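You operate a simulated robot arm through the tools that you are given. There is no shell and no other tool. Be economical: measure what you need, move in short steps, check, and stop when the job is done.

Carry out the task below with a simulated robot arm. There is one attempt and no reset: what you move stays moved.

TASK
The display says FUSE: turn the fuse cap in and bring the heat up as the card says.
Fine: stop button in; main switch off while you turn the cap; wait for the heat.

Only the result counts: the job must be done as asked and must still hold three seconds after the hand-in. Knocking over, shifting, dropping, spilling or breaking anything else fails it. A push-on lid holds only when it is set on centred and level and pressed home; a screw cap is set on level and turned clockwise until tight.

THE ROBOT
A 7-joint arm with a two-finger parallel gripper, fixed in place. Base frame: the origin is at the foot of the arm, x ahead of it, y to its left, z up. Lengths are in mm, angles in degrees, forces in N, time in s.
With the tool pointing down near the work surface it reaches from about 400 to 900 mm from the base axis. Its first joint turns from -115.0 to 115.0 degrees. Payload 3.91 kg.
The TCP is the grasp point between the finger pads, 30 mm short of the fingertips. In the tool frame z runs along the fingers and y along their closing line. The gripper opens to 110 mm. The fingers are 20 mm wide and 10 mm thick; the gripper's body (48 by 112 mm) begins 55 mm behind the TCP.
Orientation is told as [roll, pitch, yaw] about the base's x, y, z axes, in that order, counted from this pose: with the fingers straight down and closing along the base's y, the tool's x points along the base's -x, its y along +y and its z along -z.

THE INTERFACE
- The arm moves only by the tool step_arm. Its argument "plan" is a list of rows, each a list of 3 entries, a list of its own where there are three numbers: the shift along the tool's x, y, z in mm, then the turn, a rotation vector about the tool's x, y, z in degrees, then the opening in per cent of the stroke, from 0 (shut) to 100 (fully open). In form: [[[tx, ty, tz], [wx, wy, wz], jaw], ...]. A call has 1 to 8 rows; each row shifts and turns the commanded pose from where the row before left it, along the tool's axes as they then stand. A row lasts 0.2 s, in which the tool goes at most 50 mm and 8.6 degrees; a call with a longer step from one row to the next is refused whole, and so is a gripper value outside its range. A pose out of reach is approached as far as the arm can. The call stops where the force on the tool passes 90 N (or 10 N more than at its start, if that is more) or the arm is blocked; 0.2 s more then pass. Each finger travels about 153 mm/s and halts on what it meets, pressing with about 31 N; the grip force reading is that of the motor and also rises with nothing between the fingers. The clock runs only during rows and for 0.2 s after the last one: add rows that do not move to give the fingers time. It gives the time, the measured TCP pose, the force on the tool (base axes), the opening and the grip force at its end, in the units of the frame above (readings bear some noise).
- Cameras (640 x 400 px; columns grow to the right, rows downward): "scene" is fixed at [219.9, 499.9, 1343]; the picture's right is [-0.53, -0.85, 0.00], its down [-0.48, 0.30, -0.82] and it looks along [0.70, -0.44, -0.57] (base axes); focal length 270 px, centre (320, 200). "wrist" rides on the gripper at [72, 17, -103] in the tool frame; the picture's right is [-0.23, 0.97, 0.00], its down [-0.76, -0.18, -0.62] and it looks along [-0.61, -0.14, 0.78] (tool axes); focal length 222 px, centre (320, 200). There is no depth. A picture from a camera that has moved, and an enlarged one, comes with that camera's place and axes in the base frame and with its lens.
- get_image(camera): a new picture of that camera. No time passes.
- raise_lower(by): slides the trunk up (or, below 0, down) by that many mm; the arm rides with it, the base frame stays. It gives what a move gives, with no picture.
- close_up(camera, box): a new picture of the part [left, top, right, bottom] of that camera's present view, enlarged. No time passes.
- hand_in(): hands the job in; it is judged then, once.

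Go step by step. Nothing tells you positions but the pictures and the camera data: compare them with the known pose of the tool, close in by small moves and look again before you grip or let go. The budget is 120 turns and 76 pictures, counting those below and the enlarged ones. Unless the task says otherwise, let go and move clear before handing in, and close with one line.

The tools are called after "Call:" by a JSON object that holds its "api" and its "payload". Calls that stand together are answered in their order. step_arm: Moves the arm, as the interface text tells. Its arguments: {"type":"object","properties":{"plan":{"type":"array"}},"required":["plan"]} The other tools are called the same way: raise_lower (by) slides the trunk up or down; get_image (camera) takes a picture; close_up (camera, box) takes an enlarged picture of a part of a camera's view; hand_in () hands the job in.

At the start:

```text
time: 0.0
tcp_pos: [325.4, 353.8, 1190.4]
tcp_rot: [0.0, 0.1, 0.1]
wrist_force: [1.2, -0.4, 0.8]
finger_gap: 110.0
grasp_force: 0.1
trunk travel left (down, up): [-625.0, 365.0]
```

scene: 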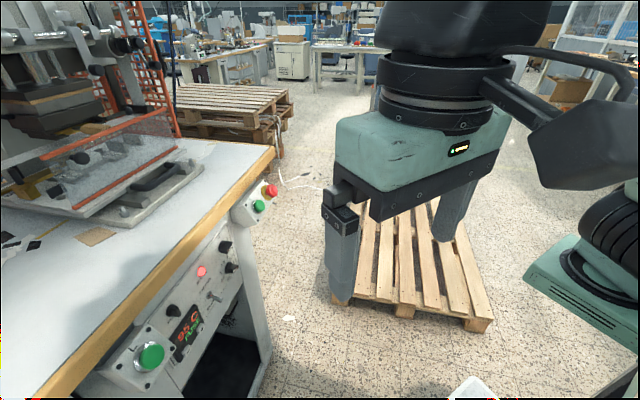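
wrist: 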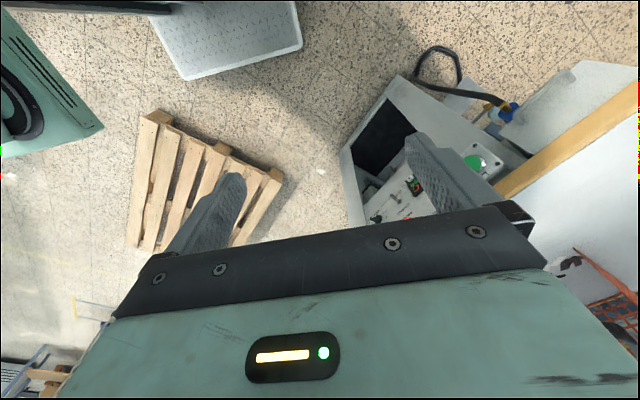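

I see a heat press on a bench with a control panel on its front edge (stop button, green button, knobs, display, lamp). I'll enlarge the panel first.

Call:
{"api": "close_up", "payload": {"camera": "scene", "box": [90, 220, 270, 400]}}

Call:
{"api": "close_up", "payload": {"camera": "scene", "box": [200, 170, 300, 240]}}

Call:
{"api": "close_up", "payload": {"camera": "scene", "box": [0, 80, 240, 300]}}

Call:
{"api": "close_up", "payload": {"camera": "wrist", "box": [340, 60, 540, 240]}}

```text
2.22 times, centred on (180, 310) of scene
camera zoom: at [219.9, 499.9, 1343.0], right [-0.53, -0.85, 0.0], down [-0.48, 0.3, -0.82], along [0.7, -0.44, -0.57], focal length 599 px, centre (631, -44)
```

zoom: 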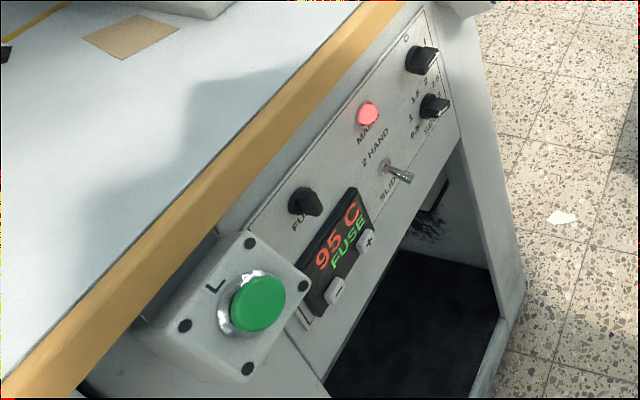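

```text
5.71 times, centred on (250, 205) of scene
camera zoom: at [219.9, 499.9, 1343.0], right [-0.53, -0.85, 0.0], down [-0.48, 0.3, -0.82], along [0.7, -0.44, -0.57], focal length 1541 px, centre (720, 171)
```

zoom: 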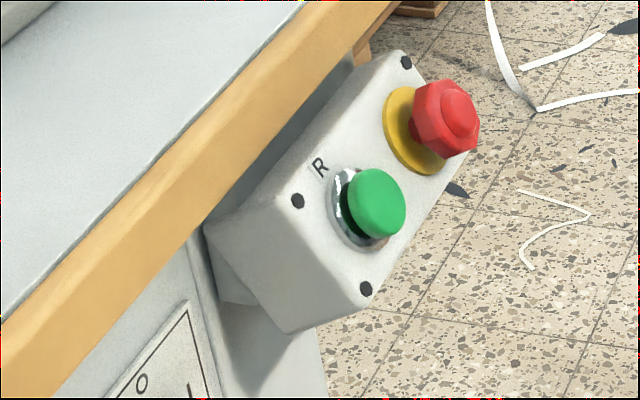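

```text
1.82 times, centred on (120, 190) of scene
camera zoom: at [219.9, 499.9, 1343.0], right [-0.53, -0.85, 0.0], down [-0.48, 0.3, -0.82], along [0.7, -0.44, -0.57], focal length 490 px, centre (684, 218)
```

zoom: 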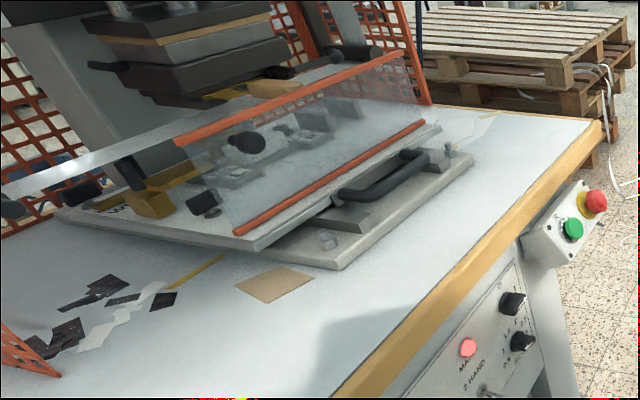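

```text
2.22 times, centred on (440, 150) of wrist
camera zoom: at [251.6, 371.6, 1295.5], right [0.23, 0.97, 0.0], down [0.76, -0.18, 0.62], along [0.61, -0.14, -0.78], focal length 494 px, centre (53, 311)
```

zoom: 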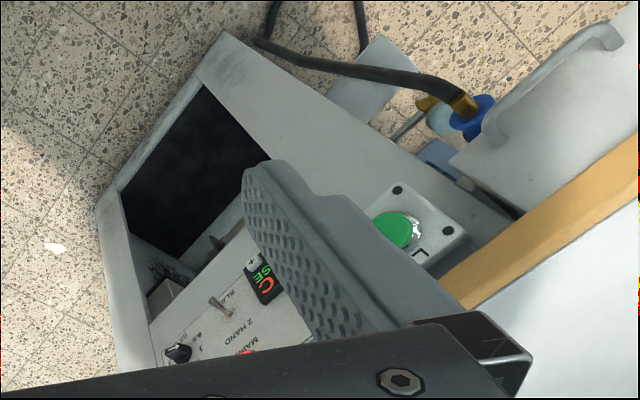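

I need to find the card. I'll enlarge the bench and the background machine parts, where it may be.

Call:
{"api": "close_up", "payload": {"camera": "scene", "box": [60, 215, 140, 265]}}

Call:
{"api": "close_up", "payload": {"camera": "scene", "box": [160, 215, 260, 300]}}

Call:
{"api": "close_up", "payload": {"camera": "scene", "box": [130, 280, 230, 350]}}

```text
8.00 times, centred on (100, 240) of scene
camera zoom: at [219.9, 499.9, 1343.0], right [-0.53, -0.85, 0.0], down [-0.48, 0.3, -0.82], along [0.7, -0.44, -0.57], focal length 2157 px, centre (2080, -120)
```

zoom: 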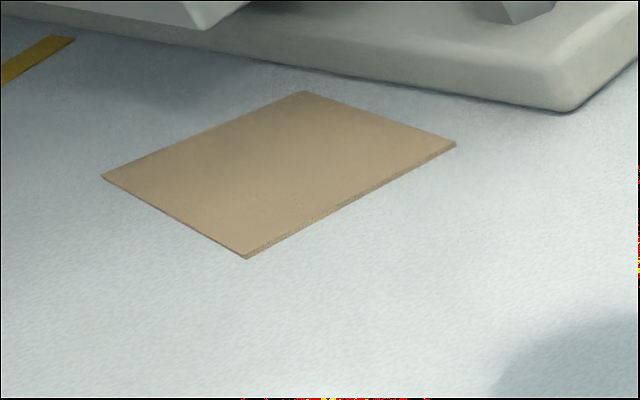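

```text
4.71 times, centred on (210, 258) of scene
camera zoom: at [219.9, 499.9, 1343.0], right [-0.53, -0.85, 0.0], down [-0.48, 0.3, -0.82], along [0.7, -0.44, -0.57], focal length 1269 px, centre (838, -71)
```

zoom: 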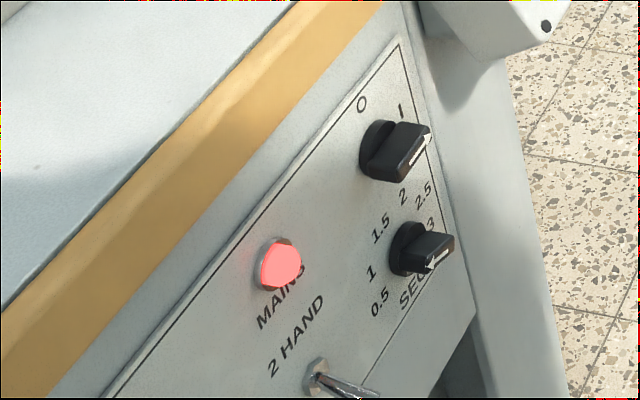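

```text
5.71 times, centred on (180, 315) of scene
camera zoom: at [219.9, 499.9, 1343.0], right [-0.53, -0.85, 0.0], down [-0.48, 0.3, -0.82], along [0.7, -0.44, -0.57], focal length 1541 px, centre (1120, -457)
```

zoom: 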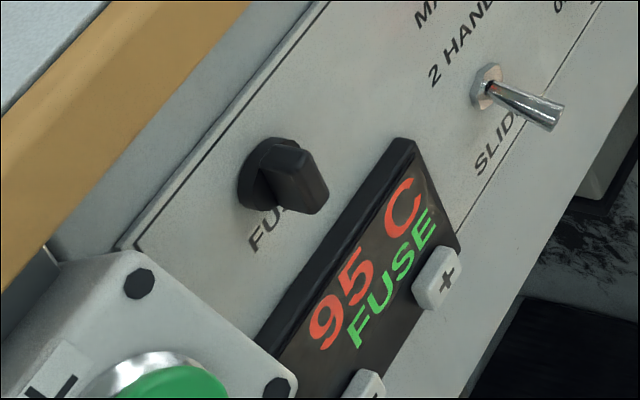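

No card in view yet. I'll turn the hand to face the bench (its front runs diagonally, roughly 43° yaw) and tilt it up partway to look around.

Call:
{"api": "step_arm", "payload": {"plan": [[[0, 0, 0], [0, 0, -8.5], 100], [[0, 0, 0], [0, 0, -8.5], 100], [[0, 0, 0], [0, 0, -8.5], 100], [[0, 0, 0], [0, 0, -8.5], 100], [[0, 0, 0], [0, 0, -8.5], 100]]}}

Call:
{"api": "step_arm", "payload": {"plan": [[[0, 0, 0], [0, -8.5, 0], 0], [[0, 0, 0], [0, -8.5, 0], 0], [[0, 0, 0], [0, -8.5, 0], 0], [[0, 0, 0], [0, -8.5, 0], 0], [[0, 0, 0], [0, -8.5, 0], 0]]}}

Call:
{"api": "get_image", "payload": {"camera": "wrist"}}

```text
time: 1.2
tcp_pos: [324.3, 354.9, 1191.0]
tcp_rot: [0.0, 0.0, 42.7]
wrist_force: [-0.4, -0.1, 0.8]
finger_gap: 110.1
grasp_force: 0.0
trunk travel left (down, up): [-625.0, 365.0]
```

```text
time: 2.4
tcp_pos: [344.7, 354.4, 1197.8]
tcp_rot: [0.8, -43.2, 40.0]
wrist_force: [-0.3, -0.5, 0.2]
finger_gap: 0.1
grasp_force: 31.1
trunk travel left (down, up): [-625.0, 365.0]
```

```text
66 pictures are left
camera wrist: at [238.5, 287.8, 1224.7], right [-0.51, 0.85, 0.17], down [0.22, -0.06, 0.97], along [0.83, 0.53, -0.16], focal length 222 px, centre (320, 200)
```

wrist: 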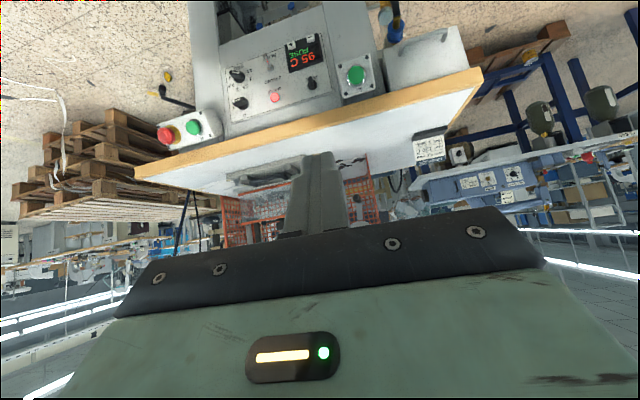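

The picture is upside-down, and there is a white printed card at the left end of the bench. I'll zoom in on it and on the panel.

Call:
{"api": "close_up", "payload": {"camera": "wrist", "box": [405, 125, 455, 165]}}

Call:
{"api": "close_up", "payload": {"camera": "wrist", "box": [215, 20, 385, 130]}}

```text
10.00 times, centred on (430, 145) of wrist
camera zoom: at [238.5, 287.8, 1224.7], right [-0.51, 0.85, 0.17], down [0.22, -0.06, 0.97], along [0.83, 0.53, -0.16], focal length 2221 px, centre (-780, 750)
```

zoom: 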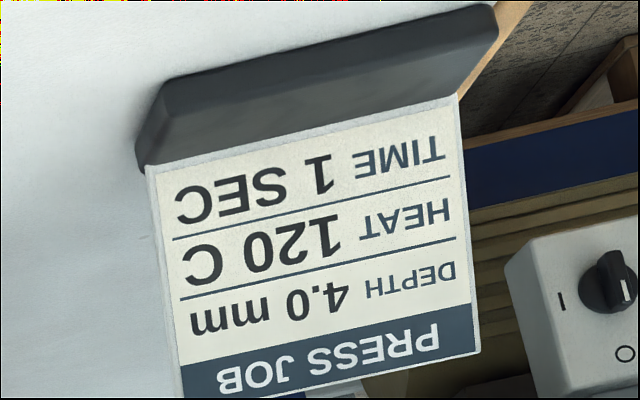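

```text
3.64 times, centred on (300, 75) of wrist
camera zoom: at [238.5, 287.8, 1224.7], right [-0.51, 0.85, 0.17], down [0.22, -0.06, 0.97], along [0.83, 0.53, -0.16], focal length 808 px, centre (393, 654)
```

zoom: 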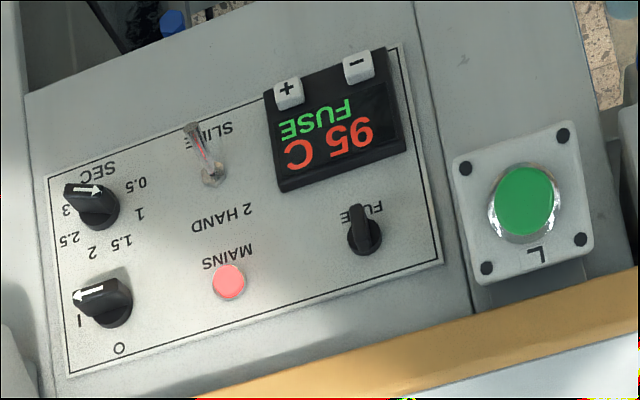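

The card reads HEAT 120 C. From the two views I place the panel as a vertical plane about 880 mm from the base along yaw 42°: main switch around z 840, fuse cap near [651,585,855], and stop button near [862,263,910]. I'll level the hand and lower the trunk for a frontal view.

Call:
{"api": "step_arm", "payload": {"plan": [[[0, 0, 0], [0, -8, 0], 0], [[0, 0, 0], [0, -8, 0], 0], [[0, 0, 0], [0, -8, 0], 0], [[0, 0, 0], [0, -8, 0], 0], [[0, 0, 0], [0, -8, 0], 0], [[0, 0, 0], [0, -7.5, 0], 0], [[0, 0, 0], [0, 0, 0], 0], [[0, 0, 0], [0, 0, 0], 0]]}}

Call:
{"api": "raise_lower", "payload": {"by": -340}}

Call:
{"api": "get_image", "payload": {"camera": "wrist"}}

Call:
{"api": "get_image", "payload": {"camera": "scene"}}

```text
time: 3.3
tcp_pos: [399.0, 372.7, 1296.6]
tcp_rot: [42.6, -73.8, -7.6]
wrist_force: [0.2, 1.1, -1.0]
finger_gap: 0.2
grasp_force: 30.6
trunk travel left (down, up): [-625.0, 365.0]
stopped in row 4: the arm was blocked; the commanded pose is now the measured one
```

```text
time: 6.7
tcp_pos: [400.3, 373.6, 955.6]
tcp_rot: [41.9, -73.6, -6.9]
wrist_force: [0.1, -0.3, 0.7]
finger_gap: 0.0
grasp_force: 30.6
trunk travel left (down, up): [-285.0, 705.0]
```

```text
63 pictures are left
camera wrist: at [288.9, 329.8, 910.2], right [-0.47, 0.79, 0.4], down [-0.18, -0.53, 0.83], along [0.86, 0.31, 0.39], focal length 222 px, centre (320, 200)
```

wrist: 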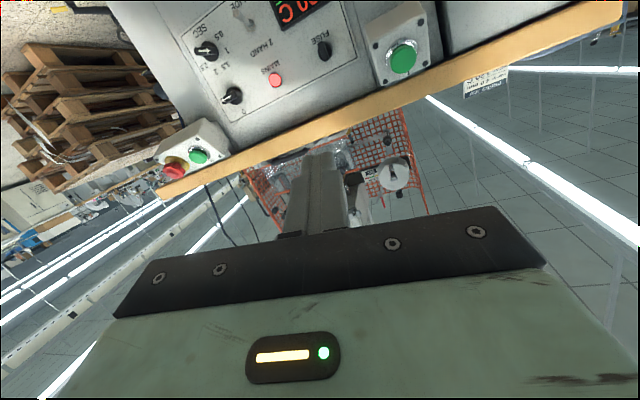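

```text
62 pictures are left
```

scene: 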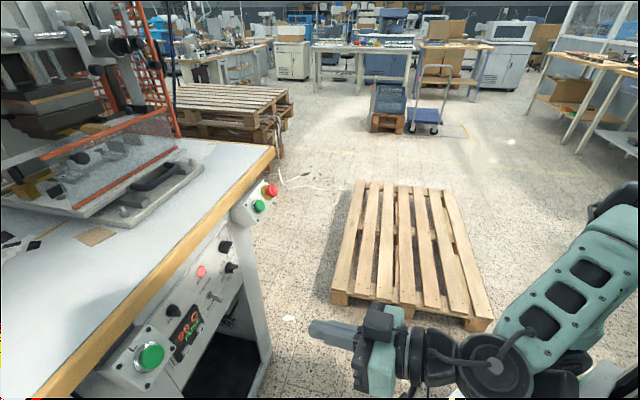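

The hand was too retracted to level out. I'll advance toward the panel and finish levelling there.

Call:
{"api": "step_arm", "payload": {"plan": [[[14, -25, 32], [0, 0, 0], 0], [[14, -25, 32], [0, 0, 0], 0], [[14, -25, 32], [0, 0, 0], 0], [[14, -25, 32], [0, 0, 0], 0], [[0, 0, 0], [-2.6, -3.8, -3.8], 0], [[0, 0, 0], [-2.6, -3.8, -3.8], 0], [[0, 0, 0], [-2.6, -3.8, -3.8], 0], [[0, 0, 0], [0, 0, 0], 0]]}}

Call:
{"api": "get_image", "payload": {"camera": "wrist"}}

```text
time: 8.5
tcp_pos: [529.7, 368.6, 842.9]
tcp_rot: [-34.4, -88.8, 78.4]
wrist_force: [0.6, -1.4, 0.3]
finger_gap: 0.2
grasp_force: 31.0
trunk travel left (down, up): [-285.0, 705.0]
```

```text
61 pictures are left
camera wrist: at [442.7, 307.2, 773.3], right [-0.68, 0.7, 0.22], down [-0.32, -0.54, 0.77], along [0.66, 0.45, 0.59], focal length 222 px, centre (320, 200)
```

wrist: 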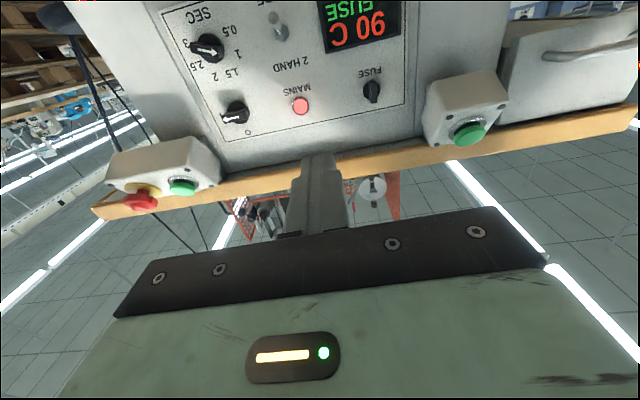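

The display now shows 90 C and falling, so the red figure is the actual heat. I'll zoom in on the right box with the stop button, and on the panel.

Call:
{"api": "close_up", "payload": {"camera": "wrist", "box": [95, 125, 225, 215]}}

Call:
{"api": "close_up", "payload": {"camera": "wrist", "box": [150, 0, 420, 180]}}

```text
4.44 times, centred on (160, 170) of wrist
camera zoom: at [442.7, 307.2, 773.3], right [-0.68, 0.7, 0.22], down [-0.32, -0.54, 0.77], along [0.66, 0.45, 0.59], focal length 987 px, centre (1031, 333)
```

zoom: 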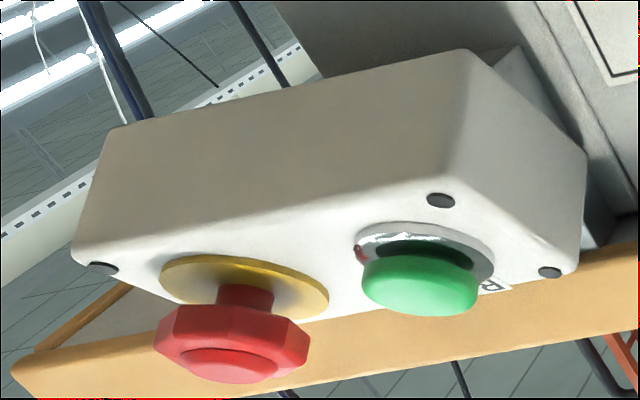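

```text
2.22 times, centred on (285, 90) of wrist
camera zoom: at [442.7, 307.2, 773.3], right [-0.68, 0.7, 0.22], down [-0.32, -0.54, 0.77], along [0.66, 0.45, 0.59], focal length 494 px, centre (398, 444)
```

zoom: 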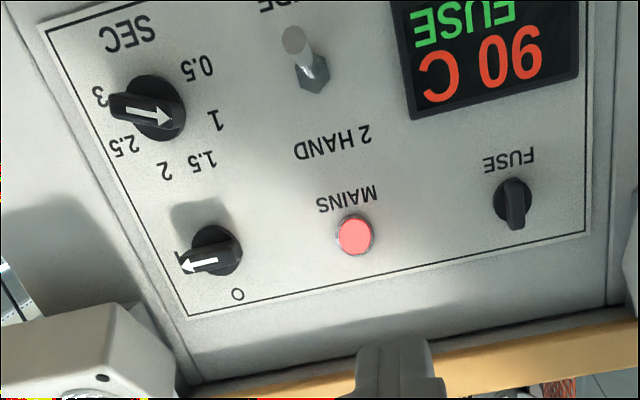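

The stop button sits at about [845,261,922] and faces up roughly 28° from horizontal; panel yaw works out to 45° with its plane 873 mm out. The timer already reads 1. I'll go to a pre-press pose in front of the stop button.

Call:
{"api": "step_arm", "payload": {"plan": [[[-14.2, -37.2, 9.8], [0, 0, 0], 0], [[-14.2, -37.2, 9.8], [0, 0, 0], 0], [[-14.2, -37.2, 9.8], [0, 0, 0], 0], [[-14.2, -37.2, 9.8], [0, 0, 0], 0], [[-14.2, -37.2, 9.8], [0, 0, 0], 0], [[-14.2, -37.2, 9.8], [0, 0, 0], 0], [[-14.2, -37.2, 9.8], [0, 0, 0], 0], [[-14.2, -37.2, 9.8], [0, 0, 0], 0]]}}

Call:
{"api": "step_arm", "payload": {"plan": [[[0, 0, 0], [-0.5, 7, 0], 0], [[0, 0, 0], [-0.5, 7, 0], 0], [[0, 0, 0], [0, 7, 0], 0], [[0, 0, 0], [0, 7, 0], 0], [[0, 0, 0], [0, 0, 0], 0]]}}

Call:
{"api": "get_image", "payload": {"camera": "wrist"}}

Call:
{"api": "get_image", "payload": {"camera": "scene"}}

```text
time: 10.3
tcp_pos: [792.5, 211.7, 957.0]
tcp_rot: [-31.2, -88.8, 75.3]
wrist_force: [-0.7, 0.4, -0.4]
finger_gap: 0.0
grasp_force: 30.8
trunk travel left (down, up): [-285.0, 705.0]
```

```text
time: 11.5
tcp_pos: [793.3, 212.2, 956.1]
tcp_rot: [-1.3, -60.9, 46.0]
wrist_force: [0.2, 0.5, -1.1]
finger_gap: 0.0
grasp_force: 31.4
trunk travel left (down, up): [-285.0, 705.0]
```

```text
58 pictures are left
camera wrist: at [692.4, 134.3, 944.9], right [-0.61, 0.77, 0.19], down [0.0, -0.24, 0.97], along [0.79, 0.59, 0.15], focal length 222 px, centre (320, 200)
```

wrist: 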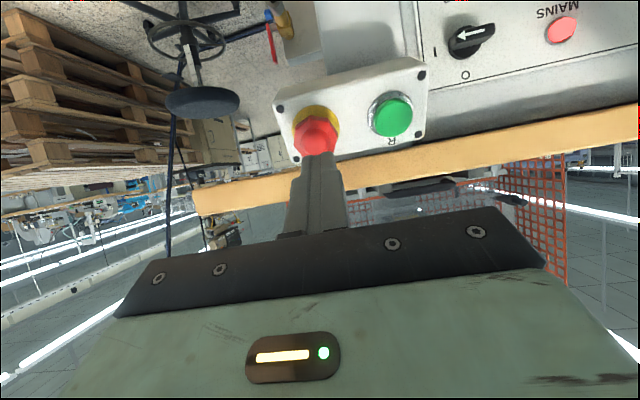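

```text
57 pictures are left
```

scene: 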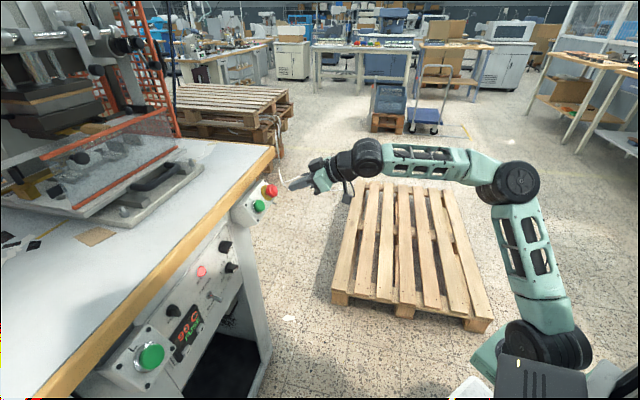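

The closed tip points straight at the stop button. I'll advance and press in small steps.

Call:
{"api": "step_arm", "payload": {"plan": [[[0, 0, 20], [0, 0, 0], 0], [[0, 0, 20], [0, 0, 0], 0], [[0, 0, 4], [0, 0, 0], 0], [[0, 0, 4], [0, 0, 0], 0], [[0, 0, 3], [0, 0, 0], 0], [[0, 0, 0], [0, 0, 0], 0]]}}

Call:
{"api": "close_up", "payload": {"camera": "wrist", "box": [260, 60, 440, 180]}}

```text
time: 12.9
tcp_pos: [825.8, 243.5, 933.9]
tcp_rot: [-1.3, -60.9, 45.9]
wrist_force: [-1.8, -1.8, 0.2]
finger_gap: 0.0
grasp_force: 30.9
trunk travel left (down, up): [-285.0, 705.0]
```

```text
3.33 times, centred on (350, 120) of wrist
camera zoom: at [724.6, 166.0, 921.5], right [-0.61, 0.77, 0.19], down [0.0, -0.24, 0.97], along [0.79, 0.59, 0.15], focal length 740 px, centre (220, 467)
```

zoom: 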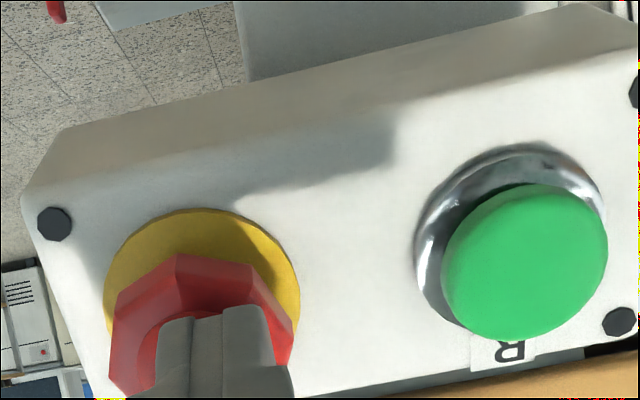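

The tip is nearly at the cap with no real force yet. I'll keep pressing.

Call:
{"api": "step_arm", "payload": {"plan": [[[0, 0, 3], [0, 0, 0], 0], [[0, 0, 3], [0, 0, 0], 0], [[0, 0, 3], [0, 0, 0], 0], [[0, 0, 3], [0, 0, 0], 0], [[0, 0, 0], [0, 0, 0], 0]]}}

Call:
{"api": "close_up", "payload": {"camera": "wrist", "box": [260, 60, 440, 180]}}

```text
time: 14.1
tcp_pos: [831.7, 246.9, 930.2]
tcp_rot: [-1.3, -61.1, 46.1]
wrist_force: [-51.8, -41.1, 9.2]
finger_gap: 0.0
grasp_force: 31.7
trunk travel left (down, up): [-285.0, 705.0]
```

```text
3.33 times, centred on (350, 120) of wrist
camera zoom: at [729.5, 170.9, 918.0], right [-0.61, 0.77, 0.19], down [-0.01, -0.24, 0.97], along [0.79, 0.59, 0.15], focal length 740 px, centre (220, 467)
```

zoom: 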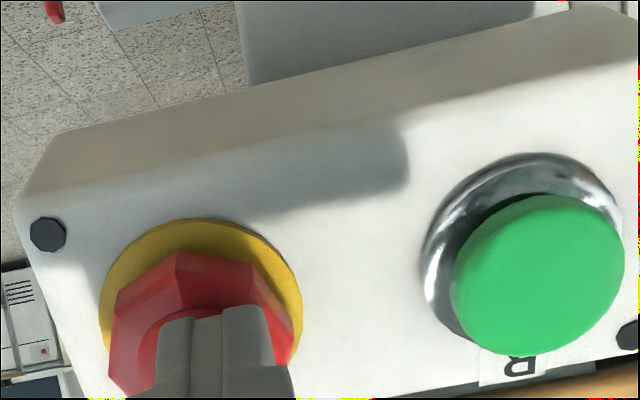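

The force is 67 N, likely near the end of travel. I'll push slightly more, then back off and look.

Call:
{"api": "step_arm", "payload": {"plan": [[[0, 0, 2], [0, 0, 0], 0], [[0, 0, 2], [0, 0, 0], 0], [[0, 0, 0], [0, 0, 0], 0]]}}

Call:
{"api": "step_arm", "payload": {"plan": [[[0, 0, -20], [0, 0, 0], 0], [[0, 0, -30], [0, 0, 0], 0], [[0, 0, 0], [0, 0, 0], 0]]}}

Call:
{"api": "close_up", "payload": {"camera": "scene", "box": [200, 170, 300, 240]}}

Call:
{"api": "close_up", "payload": {"camera": "wrist", "box": [260, 40, 440, 180]}}

```text
time: 14.5
tcp_pos: [831.4, 247.7, 931.1]
tcp_rot: [-1.5, -60.6, 46.1]
wrist_force: [-61.7, -48.0, 9.1]
finger_gap: 0.2
grasp_force: 30.8
trunk travel left (down, up): [-285.0, 705.0]
stopped in row 2: the force on the tool passed its limit (the readings are from after the stop); the commanded pose is now the measured one
```

```text
time: 15.3
tcp_pos: [805.9, 219.2, 952.0]
tcp_rot: [-1.2, -60.7, 46.0]
wrist_force: [-0.5, -0.2, 0.7]
finger_gap: 0.0
grasp_force: 31.4
trunk travel left (down, up): [-285.0, 705.0]
```

```text
5.71 times, centred on (250, 205) of scene
camera zoom: at [219.9, 499.9, 1343.0], right [-0.53, -0.85, 0.0], down [-0.48, 0.3, -0.82], along [0.7, -0.44, -0.57], focal length 1541 px, centre (720, 171)
```

zoom: 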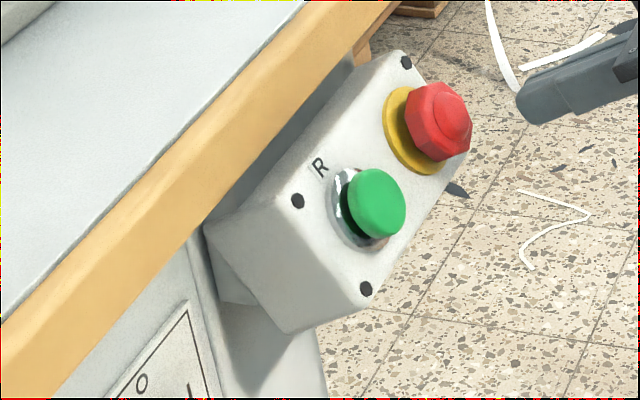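

```text
2.86 times, centred on (350, 110) of wrist
camera zoom: at [703.9, 141.9, 939.8], right [-0.61, 0.77, 0.19], down [0.0, -0.24, 0.97], along [0.79, 0.59, 0.15], focal length 635 px, centre (234, 457)
```

zoom: 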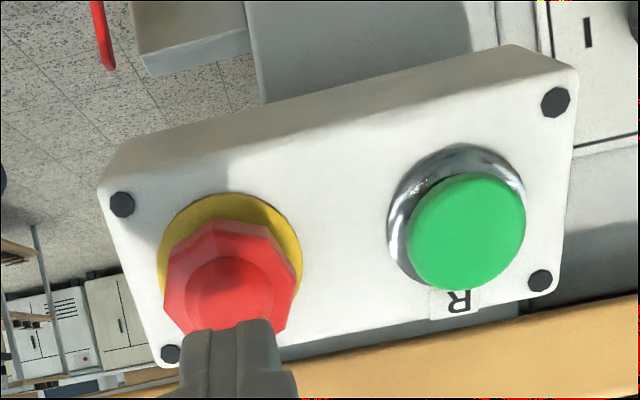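

The stop button has latched in; its gap to the yellow collar is gone. Next is the main switch, which points at I (3 o'clock) with O at 12 o'clock, its axis near [792,443,840]. I'll back off, level out, move in front of it and turn the hand 90°.

Call:
{"api": "step_arm", "payload": {"plan": [[[0, 0, -48], [0, 0, 0], 0], [[0, 0, 0], [0, -7.2, 0], 0], [[0, 0, 0], [0, -7.2, 0], 0], [[0, 0, 0], [0, -7.2, 0], 0], [[0, 0, 0], [0, -7.2, 0], 0], [[27, 34, 12], [0, 0, 0], 0], [[27, 34, 12], [0, 0, 0], 0]]}}

Call:
{"api": "step_arm", "payload": {"plan": [[[27, 34, 12], [0, 0, 0], 0], [[27, 34, 12], [0, 0, 0], 0], [[27, 34, 12], [0, 0, 0], 0], [[0, 0, 0], [0, 0, 0], 40]]}}

Call:
{"api": "get_image", "payload": {"camera": "wrist"}}

```text
time: 16.9
tcp_pos: [744.5, 253.8, 920.7]
tcp_rot: [-53.6, -89.2, 98.4]
wrist_force: [0.6, 1.0, -0.2]
finger_gap: 0.2
grasp_force: 31.5
trunk travel left (down, up): [-285.0, 705.0]
```

```text
time: 17.9
tcp_pos: [695.0, 348.0, 836.3]
tcp_rot: [-49.4, -89.2, 94.4]
wrist_force: [0.4, 0.0, 0.9]
finger_gap: 44.1
grasp_force: 0.1
trunk travel left (down, up): [-285.0, 705.0]
```

```text
52 pictures are left
camera wrist: at [609.8, 286.1, 764.9], right [-0.69, 0.69, 0.22], down [-0.32, -0.56, 0.77], along [0.65, 0.46, 0.6], focal length 222 px, centre (320, 200)
```

wrist: 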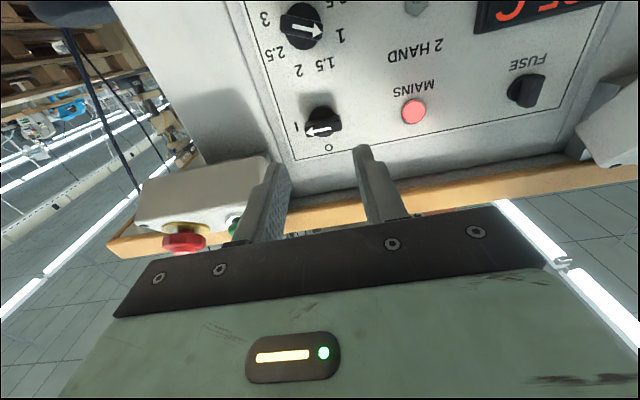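

The hand axis hits the panel right at the switch, about 6 mm low. I'll correct that and rotate the hand 90° so the fingers close vertically.

Call:
{"api": "step_arm", "payload": {"plan": [[[-6, 0, 0], [0, 0, 8], 40], [[0, 0, 0], [0, 0, 8.2], 40], [[0, 0, 0], [0, 0, 8.2], 40], [[0, 0, 0], [0, 0, 8.2], 40], [[0, 0, 0], [0, 0, 8.2], 40], [[0, 0, 0], [0, 0, 8.2], 40]]}}

Call:
{"api": "step_arm", "payload": {"plan": [[[0, 0, 0], [0, 0, 8.2], 40], [[0, 0, 0], [0, 0, 8.2], 40], [[0, 0, 0], [0, 0, 8.2], 40], [[0, 0, 0], [0, 0, 8.2], 40], [[0, 0, 0], [0, 0, 8.2], 40], [[0, 0, 0], [0, 0, 0], 40]]}}

Call:
{"api": "get_image", "payload": {"camera": "wrist"}}

```text
time: 19.3
tcp_pos: [695.7, 350.0, 844.0]
tcp_rot: [89.4, -41.5, -44.6]
wrist_force: [0.0, 0.6, -0.1]
finger_gap: 44.2
grasp_force: 0.0
trunk travel left (down, up): [-285.0, 705.0]
```

```text
time: 20.7
tcp_pos: [695.4, 351.9, 843.1]
tcp_rot: [89.5, -0.4, -45.0]
wrist_force: [0.5, -0.2, 0.3]
finger_gap: 44.2
grasp_force: 0.1
trunk travel left (down, up): [-285.0, 705.0]
```

```text
51 pictures are left
camera wrist: at [570.8, 330.2, 861.1], right [0.16, -0.15, 0.98], down [0.1, -0.98, -0.17], along [0.98, 0.12, -0.14], focal length 222 px, centre (320, 200)
```

wrist: 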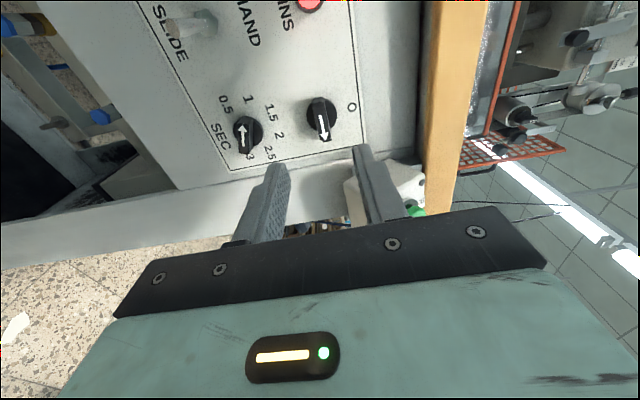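

Alignment with the switch bar looks good. I'll advance 88 mm and check before closing.

Call:
{"api": "step_arm", "payload": {"plan": [[[0, 0, 30], [0, 0, 0], 40], [[0, 0, 30], [0, 0, 0], 40], [[0, 0, 18], [0, 0, 0], 40], [[0, 0, 10], [0, 0, 0], 40], [[0, 0, 0], [0, 0, 0], 40]]}}

Call:
{"api": "get_image", "payload": {"camera": "wrist"}}

```text
time: 21.9
tcp_pos: [757.1, 415.4, 844.0]
tcp_rot: [89.6, -0.6, -45.0]
wrist_force: [0.3, 0.2, 0.6]
finger_gap: 44.1
grasp_force: 0.1
trunk travel left (down, up): [-285.0, 705.0]
```

```text
50 pictures are left
camera wrist: at [632.2, 393.6, 861.8], right [0.16, -0.15, 0.98], down [0.1, -0.98, -0.16], along [0.98, 0.12, -0.14], focal length 222 px, centre (320, 200)
```

wrist: 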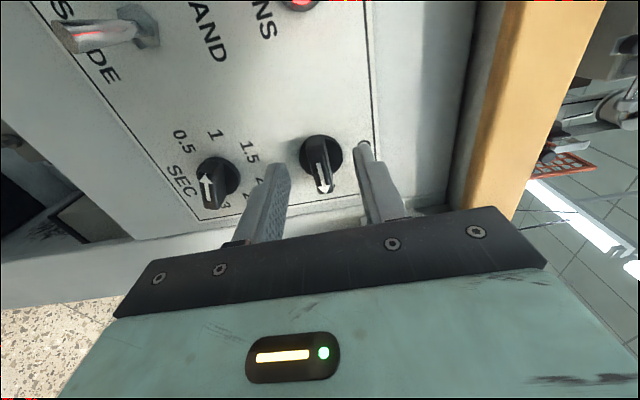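

I'll zoom in to judge depth and centring.

Call:
{"api": "close_up", "payload": {"camera": "wrist", "box": [240, 110, 400, 220]}}

Call:
{"api": "close_up", "payload": {"camera": "scene", "box": [190, 220, 290, 290]}}

```text
3.64 times, centred on (320, 165) of wrist
camera zoom: at [632.2, 393.6, 861.8], right [0.16, -0.15, 0.98], down [0.1, -0.98, -0.16], along [0.98, 0.12, -0.14], focal length 808 px, centre (320, 327)
```

zoom: 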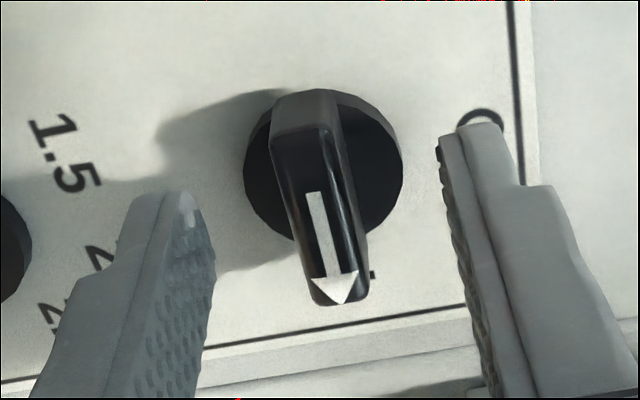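

```text
5.71 times, centred on (240, 255) of scene
camera zoom: at [219.9, 499.9, 1343.0], right [-0.53, -0.85, 0.0], down [-0.48, 0.3, -0.82], along [0.7, -0.44, -0.57], focal length 1541 px, centre (777, -114)
```

zoom: 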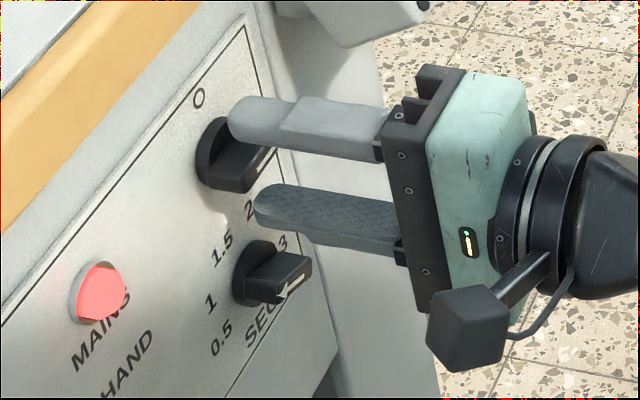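

The bar is centred between the fingers with about 7 mm overlap. I'll go 5 mm deeper, shift 3 mm right, and close on it.

Call:
{"api": "step_arm", "payload": {"plan": [[[-3, 0, 5], [0, 0, 0], 40], [[0, 0, 0], [0, 0, 0], 20], [[0, 0, 0], [0, 0, 0], 0], [[0, 0, 0], [0, 0, 0], 0]]}}

Call:
{"api": "close_up", "payload": {"camera": "wrist", "box": [240, 110, 400, 220]}}

```text
time: 22.9
tcp_pos: [762.9, 416.6, 843.9]
tcp_rot: [89.6, -0.6, -45.0]
wrist_force: [2.2, 1.8, 4.0]
finger_gap: 11.8
grasp_force: 45.0
trunk travel left (down, up): [-285.0, 705.0]
```

```text
3.64 times, centred on (320, 165) of wrist
camera zoom: at [637.1, 395.1, 861.5], right [0.16, -0.15, 0.98], down [0.1, -0.98, -0.16], along [0.98, 0.12, -0.14], focal length 808 px, centre (320, 327)
```

zoom: 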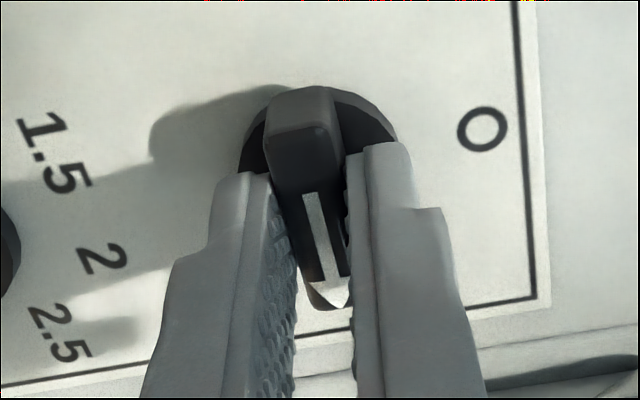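

The bar is gripped (11.8 mm), but I'm about 4 mm too far right of the axis. I'll open slightly, re-centre and re-grip.

Call:
{"api": "step_arm", "payload": {"plan": [[[0, 0, 0], [0, 0, 0], 25], [[4.5, 0, 0], [0, 0, 0], 25], [[0, 0, 0], [0, 0, 0], 0], [[0, 0, 0], [0, 0, 0], 0]]}}

Call:
{"api": "close_up", "payload": {"camera": "wrist", "box": [240, 110, 400, 220]}}

```text
time: 23.9
tcp_pos: [758.8, 419.4, 843.5]
tcp_rot: [89.5, -0.6, -45.1]
wrist_force: [0.9, 0.0, 0.5]
finger_gap: 11.9
grasp_force: 44.8
trunk travel left (down, up): [-285.0, 705.0]
```

```text
3.64 times, centred on (320, 165) of wrist
camera zoom: at [634.7, 397.7, 861.6], right [0.16, -0.15, 0.98], down [0.1, -0.98, -0.16], along [0.98, 0.12, -0.14], focal length 808 px, centre (320, 327)
```

zoom: 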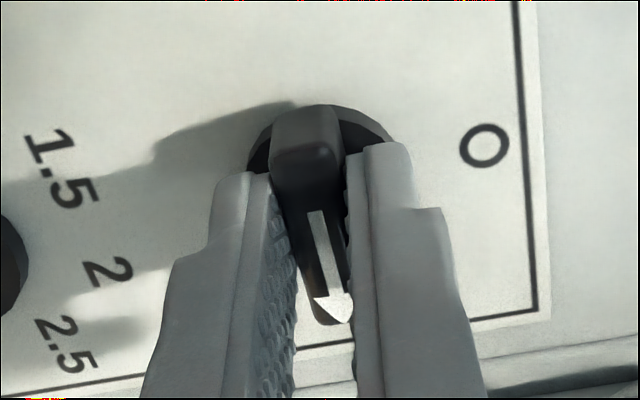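

Now the grip is centred (disc top at row ~105). I'll turn 90° counter-clockwise in steps.

Call:
{"api": "step_arm", "payload": {"plan": [[[0, 0, 0], [0, 0, -8.2], 0], [[0, 0, 0], [0, 0, -8.2], 0], [[0, 0, 0], [0, 0, -8.2], 0], [[0, 0, 0], [0, 0, -8.2], 0], [[0, 0, 0], [0, 0, -8.2], 0], [[0, 0, 0], [0, 0, 0], 0]]}}

Call:
{"api": "step_arm", "payload": {"plan": [[[0, 0, 0], [0, 0, -8.2], 0], [[0, 0, 0], [0, 0, -8.2], 0], [[0, 0, 0], [0, 0, -8.2], 0], [[0, 0, 0], [0, 0, -8.2], 0], [[0, 0, 0], [0, 0, -8.2], 0], [[0, 0, 0], [0, 0, -8.2], 0], [[0, 0, 0], [0, 0, 0], 0]]}}

Call:
{"api": "get_image", "payload": {"camera": "wrist"}}

```text
time: 25.3
tcp_pos: [760.3, 419.0, 840.8]
tcp_rot: [89.0, -41.7, -44.5]
wrist_force: [10.7, 10.9, -9.0]
finger_gap: 12.1
grasp_force: 45.1
trunk travel left (down, up): [-285.0, 705.0]
```

```text
time: 26.9
tcp_pos: [763.3, 416.7, 839.7]
tcp_rot: [-45.0, -88.8, 89.7]
wrist_force: [-2.7, -21.6, -22.5]
finger_gap: 11.5
grasp_force: 44.9
trunk travel left (down, up): [-285.0, 705.0]
```

```text
45 pictures are left
camera wrist: at [676.2, 354.3, 770.2], right [-0.69, 0.69, 0.21], down [-0.32, -0.55, 0.77], along [0.65, 0.46, 0.6], focal length 222 px, centre (320, 200)
```

wrist: 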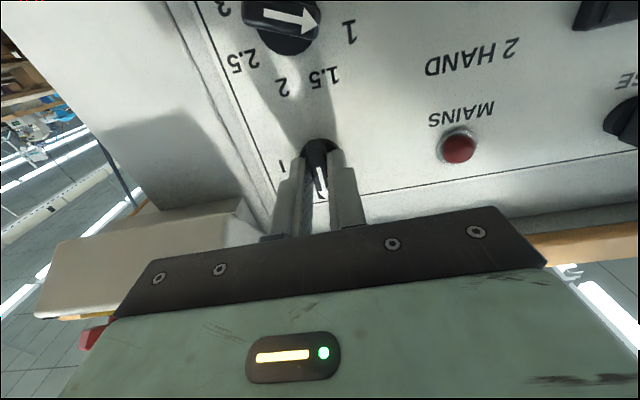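

The MAINS lamp is dark, so the main switch is off. I'll release and back straight out, then go to the fuse cap.

Call:
{"api": "step_arm", "payload": {"plan": [[[0, 0, 0], [0, 0, 0], 20], [[0, 0, 0], [0, 0, 0], 35], [[0, 0, -20], [0, 0, 0], 35], [[0, 0, -40], [0, 0, 0], 35], [[0, 0, -40], [0, 0, 0], 35], [[0, 0, 0], [0, 0, 0], 35]]}}

Call:
{"api": "get_image", "payload": {"camera": "wrist"}}

```text
time: 28.3
tcp_pos: [691.0, 350.1, 844.0]
tcp_rot: [-58.0, -89.2, 103.0]
wrist_force: [-0.3, 0.2, -0.3]
finger_gap: 38.5
grasp_force: 0.0
trunk travel left (down, up): [-285.0, 705.0]
```

```text
44 pictures are left
camera wrist: at [604.7, 287.7, 772.8], right [-0.69, 0.69, 0.21], down [-0.32, -0.55, 0.77], along [0.65, 0.46, 0.6], focal length 222 px, centre (320, 200)
```

wrist: 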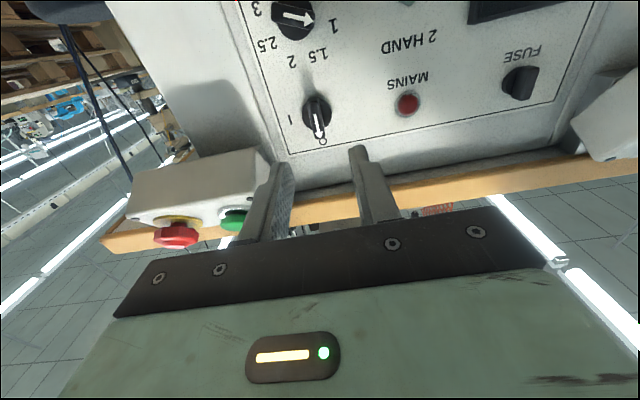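

Main arrow now points to O. I'll look closely at the fuse cap.

Call:
{"api": "close_up", "payload": {"camera": "wrist", "box": [470, 30, 590, 110]}}

Call:
{"api": "close_up", "payload": {"camera": "scene", "box": [130, 280, 230, 350]}}

```text
5.00 times, centred on (530, 70) of wrist
camera zoom: at [604.7, 287.7, 772.8], right [-0.69, 0.69, 0.21], down [-0.32, -0.55, 0.77], along [0.65, 0.46, 0.6], focal length 1111 px, centre (-730, 850)
```

zoom: 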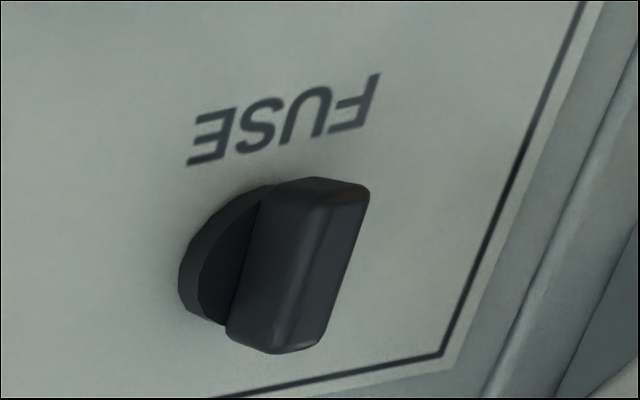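

```text
5.71 times, centred on (180, 315) of scene
camera zoom: at [219.9, 499.9, 1343.0], right [-0.53, -0.85, 0.0], down [-0.48, 0.3, -0.82], along [0.7, -0.44, -0.57], focal length 1541 px, centre (1120, -457)
```

zoom: 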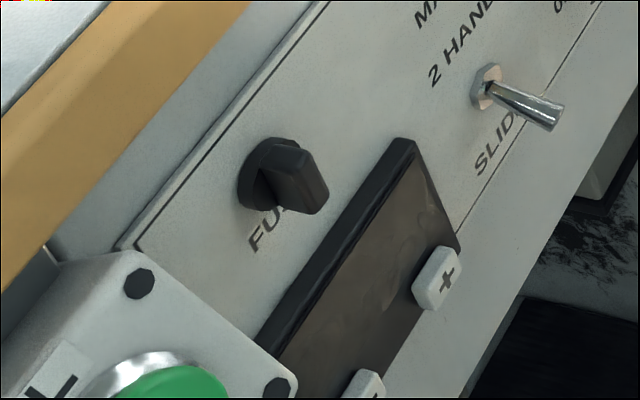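

The fuse bar stands vertical. I'll slide left 195 mm in front of it.

Call:
{"api": "step_arm", "payload": {"plan": [[[-2, 39, 0], [0, 0, 0], 35], [[-2, 39, 0], [0, 0, 0], 35], [[-2, 39, 0], [0, 0, 0], 35], [[-2, 39, 0], [0, 0, 0], 35], [[-2, 39, 0], [0, 0, 0], 35], [[0, 0, 0], [0, 0, 0], 35]]}}

Call:
{"api": "get_image", "payload": {"camera": "wrist"}}

```text
time: 29.7
tcp_pos: [550.0, 485.3, 851.7]
tcp_rot: [-58.8, -89.1, 103.7]
wrist_force: [0.6, -0.1, 0.5]
finger_gap: 38.6
grasp_force: 0.1
trunk travel left (down, up): [-285.0, 705.0]
```

```text
41 pictures are left
camera wrist: at [464.7, 423.6, 780.2], right [-0.69, 0.69, 0.21], down [-0.32, -0.55, 0.77], along [0.65, 0.46, 0.6], focal length 222 px, centre (320, 200)
```

wrist: 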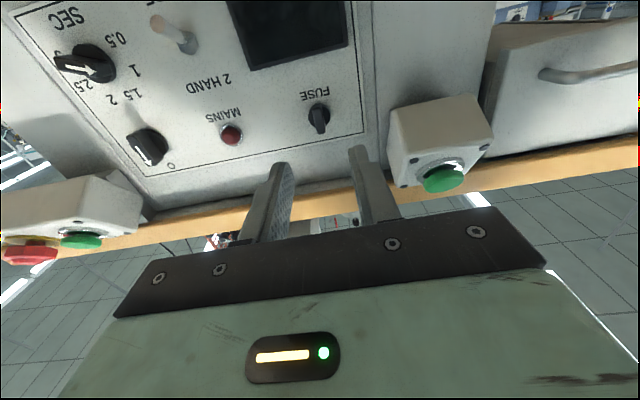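

The hand axis lines up with the cap at [650,585,851]. I'll advance 88 mm and check.

Call:
{"api": "step_arm", "payload": {"plan": [[[0, 0, 30], [0, 0, 0], 35], [[0, 0, 30], [0, 0, 0], 35], [[0, 0, 18], [0, 0, 0], 35], [[0, 0, 10], [0, 0, 0], 35], [[0, 0, 0], [0, 0, 0], 35]]}}

Call:
{"api": "close_up", "payload": {"camera": "wrist", "box": [220, 90, 420, 230]}}

Call:
{"api": "close_up", "payload": {"camera": "scene", "box": [100, 260, 260, 380]}}

```text
time: 30.9
tcp_pos: [615.2, 549.1, 850.0]
tcp_rot: [-57.2, -89.0, 102.3]
wrist_force: [0.5, -0.6, -0.1]
finger_gap: 38.7
grasp_force: 0.1
trunk travel left (down, up): [-285.0, 705.0]
```

```text
2.86 times, centred on (320, 160) of wrist
camera zoom: at [529.3, 487.5, 779.3], right [-0.69, 0.69, 0.21], down [-0.32, -0.55, 0.77], along [0.65, 0.46, 0.6], focal length 635 px, centre (320, 314)
```

zoom: 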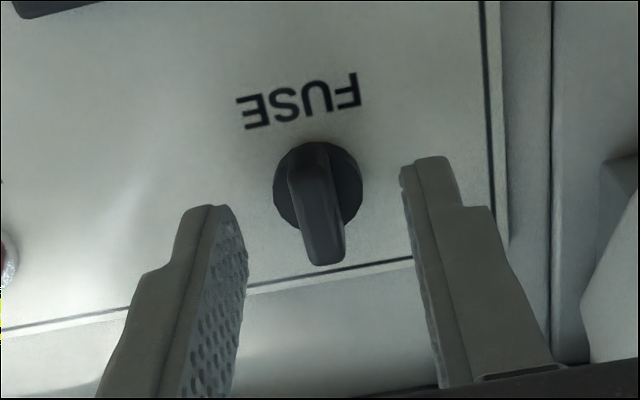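

```text
3.33 times, centred on (180, 320) of scene
camera zoom: at [219.9, 499.9, 1343.0], right [-0.53, -0.85, 0.0], down [-0.48, 0.3, -0.82], along [0.7, -0.44, -0.57], focal length 899 px, centre (787, -200)
```

zoom: 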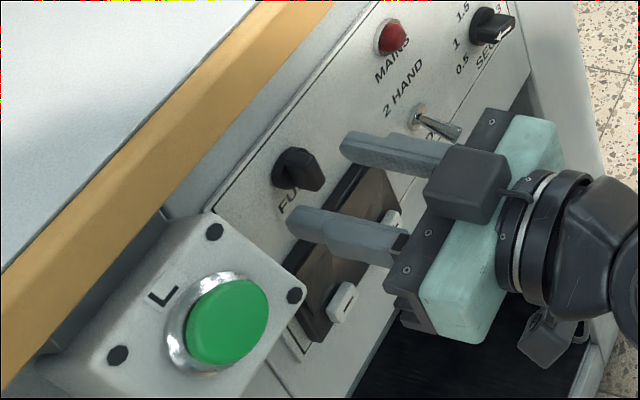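

The cap is centred between the fingers, and its bar face is about 5 mm inside the tips. I'll go 8 mm deeper, grip, and begin turning clockwise.

Call:
{"api": "step_arm", "payload": {"plan": [[[0, 0, 8], [0, 0, 0], 35], [[0, 0, 0], [0, 0, 0], 15], [[0, 0, 0], [0, 0, 0], 0], [[0, 0, 0], [0, 0, 0], 0]]}}

Call:
{"api": "close_up", "payload": {"camera": "wrist", "box": [220, 90, 420, 230]}}

```text
time: 31.9
tcp_pos: [621.9, 554.1, 850.4]
tcp_rot: [-56.6, -89.2, 101.5]
wrist_force: [3.6, -6.3, 0.9]
finger_gap: 9.6
grasp_force: 44.9
trunk travel left (down, up): [-285.0, 705.0]
```

```text
2.86 times, centred on (320, 160) of wrist
camera zoom: at [535.7, 492.4, 779.4], right [-0.69, 0.69, 0.21], down [-0.32, -0.55, 0.77], along [0.65, 0.46, 0.6], focal length 635 px, centre (320, 314)
```

zoom: 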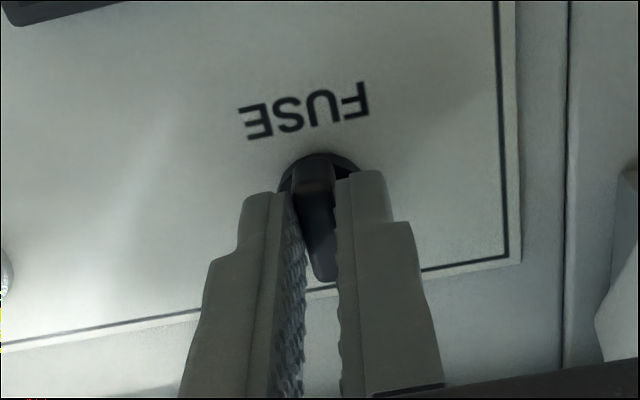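

Gripped at 9.6 mm. Turning clockwise now.

Call:
{"api": "step_arm", "payload": {"plan": [[[0, -1, 0], [0, 0, 0], 0], [[0, 0, 0], [0, 0, 8], 0], [[0, 0, 0], [0, 0, 8], 0], [[0, 0, 0], [0, 0, 8], 0], [[0, 0, 0], [0, 0, 8], 0], [[0, 0, 0], [0, 0, 0], 0]]}}

Call:
{"api": "step_arm", "payload": {"plan": [[[0, 0, 0], [0, 0, 8], 0], [[0, 0, 0], [0, 0, 8], 0], [[0, 0, 0], [0, 0, 8], 0], [[0, 0, 0], [0, 0, 8], 0], [[0, 0, 0], [0, 0, 8], 0], [[0, 0, 0], [0, 0, 8], 0], [[0, 0, 0], [0, 0, 0], 0]]}}

Call:
{"api": "get_image", "payload": {"camera": "wrist"}}

```text
time: 33.3
tcp_pos: [620.6, 555.8, 850.3]
tcp_rot: [89.1, -58.7, -44.1]
wrist_force: [14.0, 34.3, 7.1]
finger_gap: 9.9
grasp_force: 45.2
trunk travel left (down, up): [-285.0, 705.0]
```

```text
time: 34.9
tcp_pos: [617.6, 553.9, 853.5]
tcp_rot: [89.8, -10.7, -44.8]
wrist_force: [-5.9, 35.1, 28.6]
finger_gap: 9.7
grasp_force: 44.9
trunk travel left (down, up): [-285.0, 705.0]
```

```text
37 pictures are left
camera wrist: at [491.3, 533.8, 857.8], right [0.03, -0.03, 1.0], down [0.11, -0.99, -0.03], along [0.99, 0.12, -0.03], focal length 222 px, centre (320, 200)
```

wrist: 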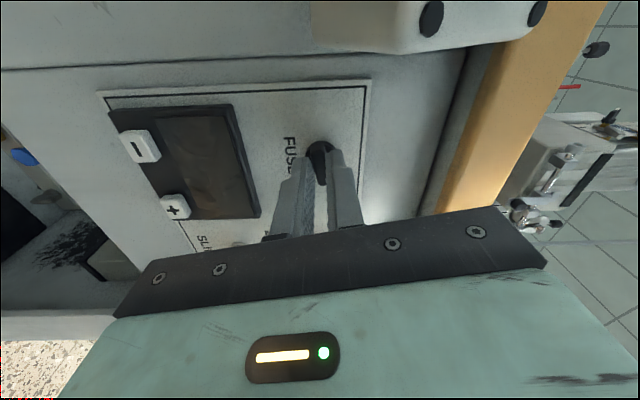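

It turned about 80°, with the cap pulling inward. I'll relieve the side load and continue clockwise to find the stop.

Call:
{"api": "step_arm", "payload": {"plan": [[[2, 2, 1.5], [0, 0, 0], 0], [[0, 0, 0], [0, 0, 5], 0], [[0, 0, 0], [0, 0, 5], 0], [[0, 0, 0], [0, 0, 0], 0]]}}

Call:
{"api": "close_up", "payload": {"camera": "wrist", "box": [220, 90, 420, 230]}}

```text
time: 35.9
tcp_pos: [617.6, 555.1, 853.8]
tcp_rot: [89.6, -0.7, -45.1]
wrist_force: [-30.2, -16.7, 18.8]
finger_gap: 9.9
grasp_force: 44.8
trunk travel left (down, up): [-285.0, 705.0]
```

```text
2.86 times, centred on (320, 160) of wrist
camera zoom: at [492.5, 533.2, 871.6], right [0.16, -0.15, 0.98], down [0.1, -0.98, -0.16], along [0.98, 0.12, -0.14], focal length 635 px, centre (320, 314)
```

zoom: 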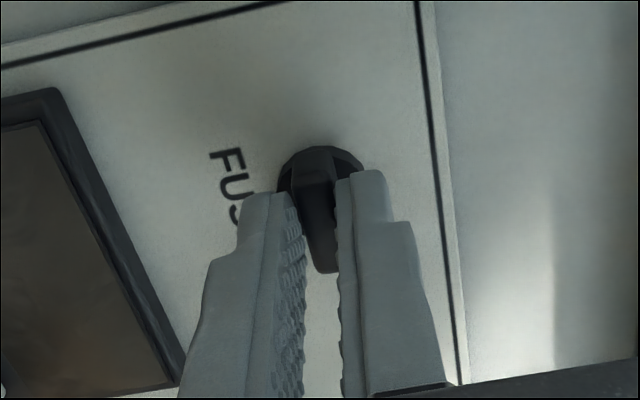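

The bar is horizontal now (90°). I'll turn further to see whether it comes tight.

Call:
{"api": "step_arm", "payload": {"plan": [[[0, 0, -1], [0, 0, 5], 0], [[0, 0, 0], [0, 0, 5], 0], [[0, 0, 0], [0, 0, 5], 0], [[0, 0, 0], [0, 0, 5], 0], [[0, 0, 0], [0, 0, 0], 0]]}}

Call:
{"api": "close_up", "payload": {"camera": "wrist", "box": [220, 90, 420, 230]}}

```text
time: 37.1
tcp_pos: [618.9, 555.3, 854.4]
tcp_rot: [89.6, 19.1, -45.1]
wrist_force: [-3.9, 11.5, 25.8]
finger_gap: 16.5
grasp_force: 44.9
trunk travel left (down, up): [-285.0, 705.0]
```

```text
2.86 times, centred on (320, 160) of wrist
camera zoom: at [500.8, 525.8, 895.2], right [0.38, -0.38, 0.85], down [0.02, -0.91, -0.41], along [0.92, 0.18, -0.34], focal length 635 px, centre (320, 314)
```

zoom: 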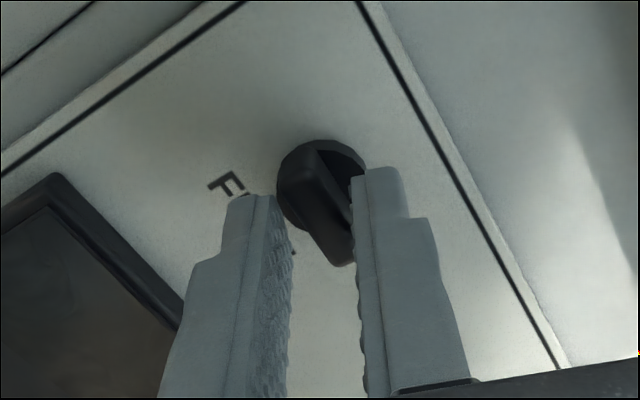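

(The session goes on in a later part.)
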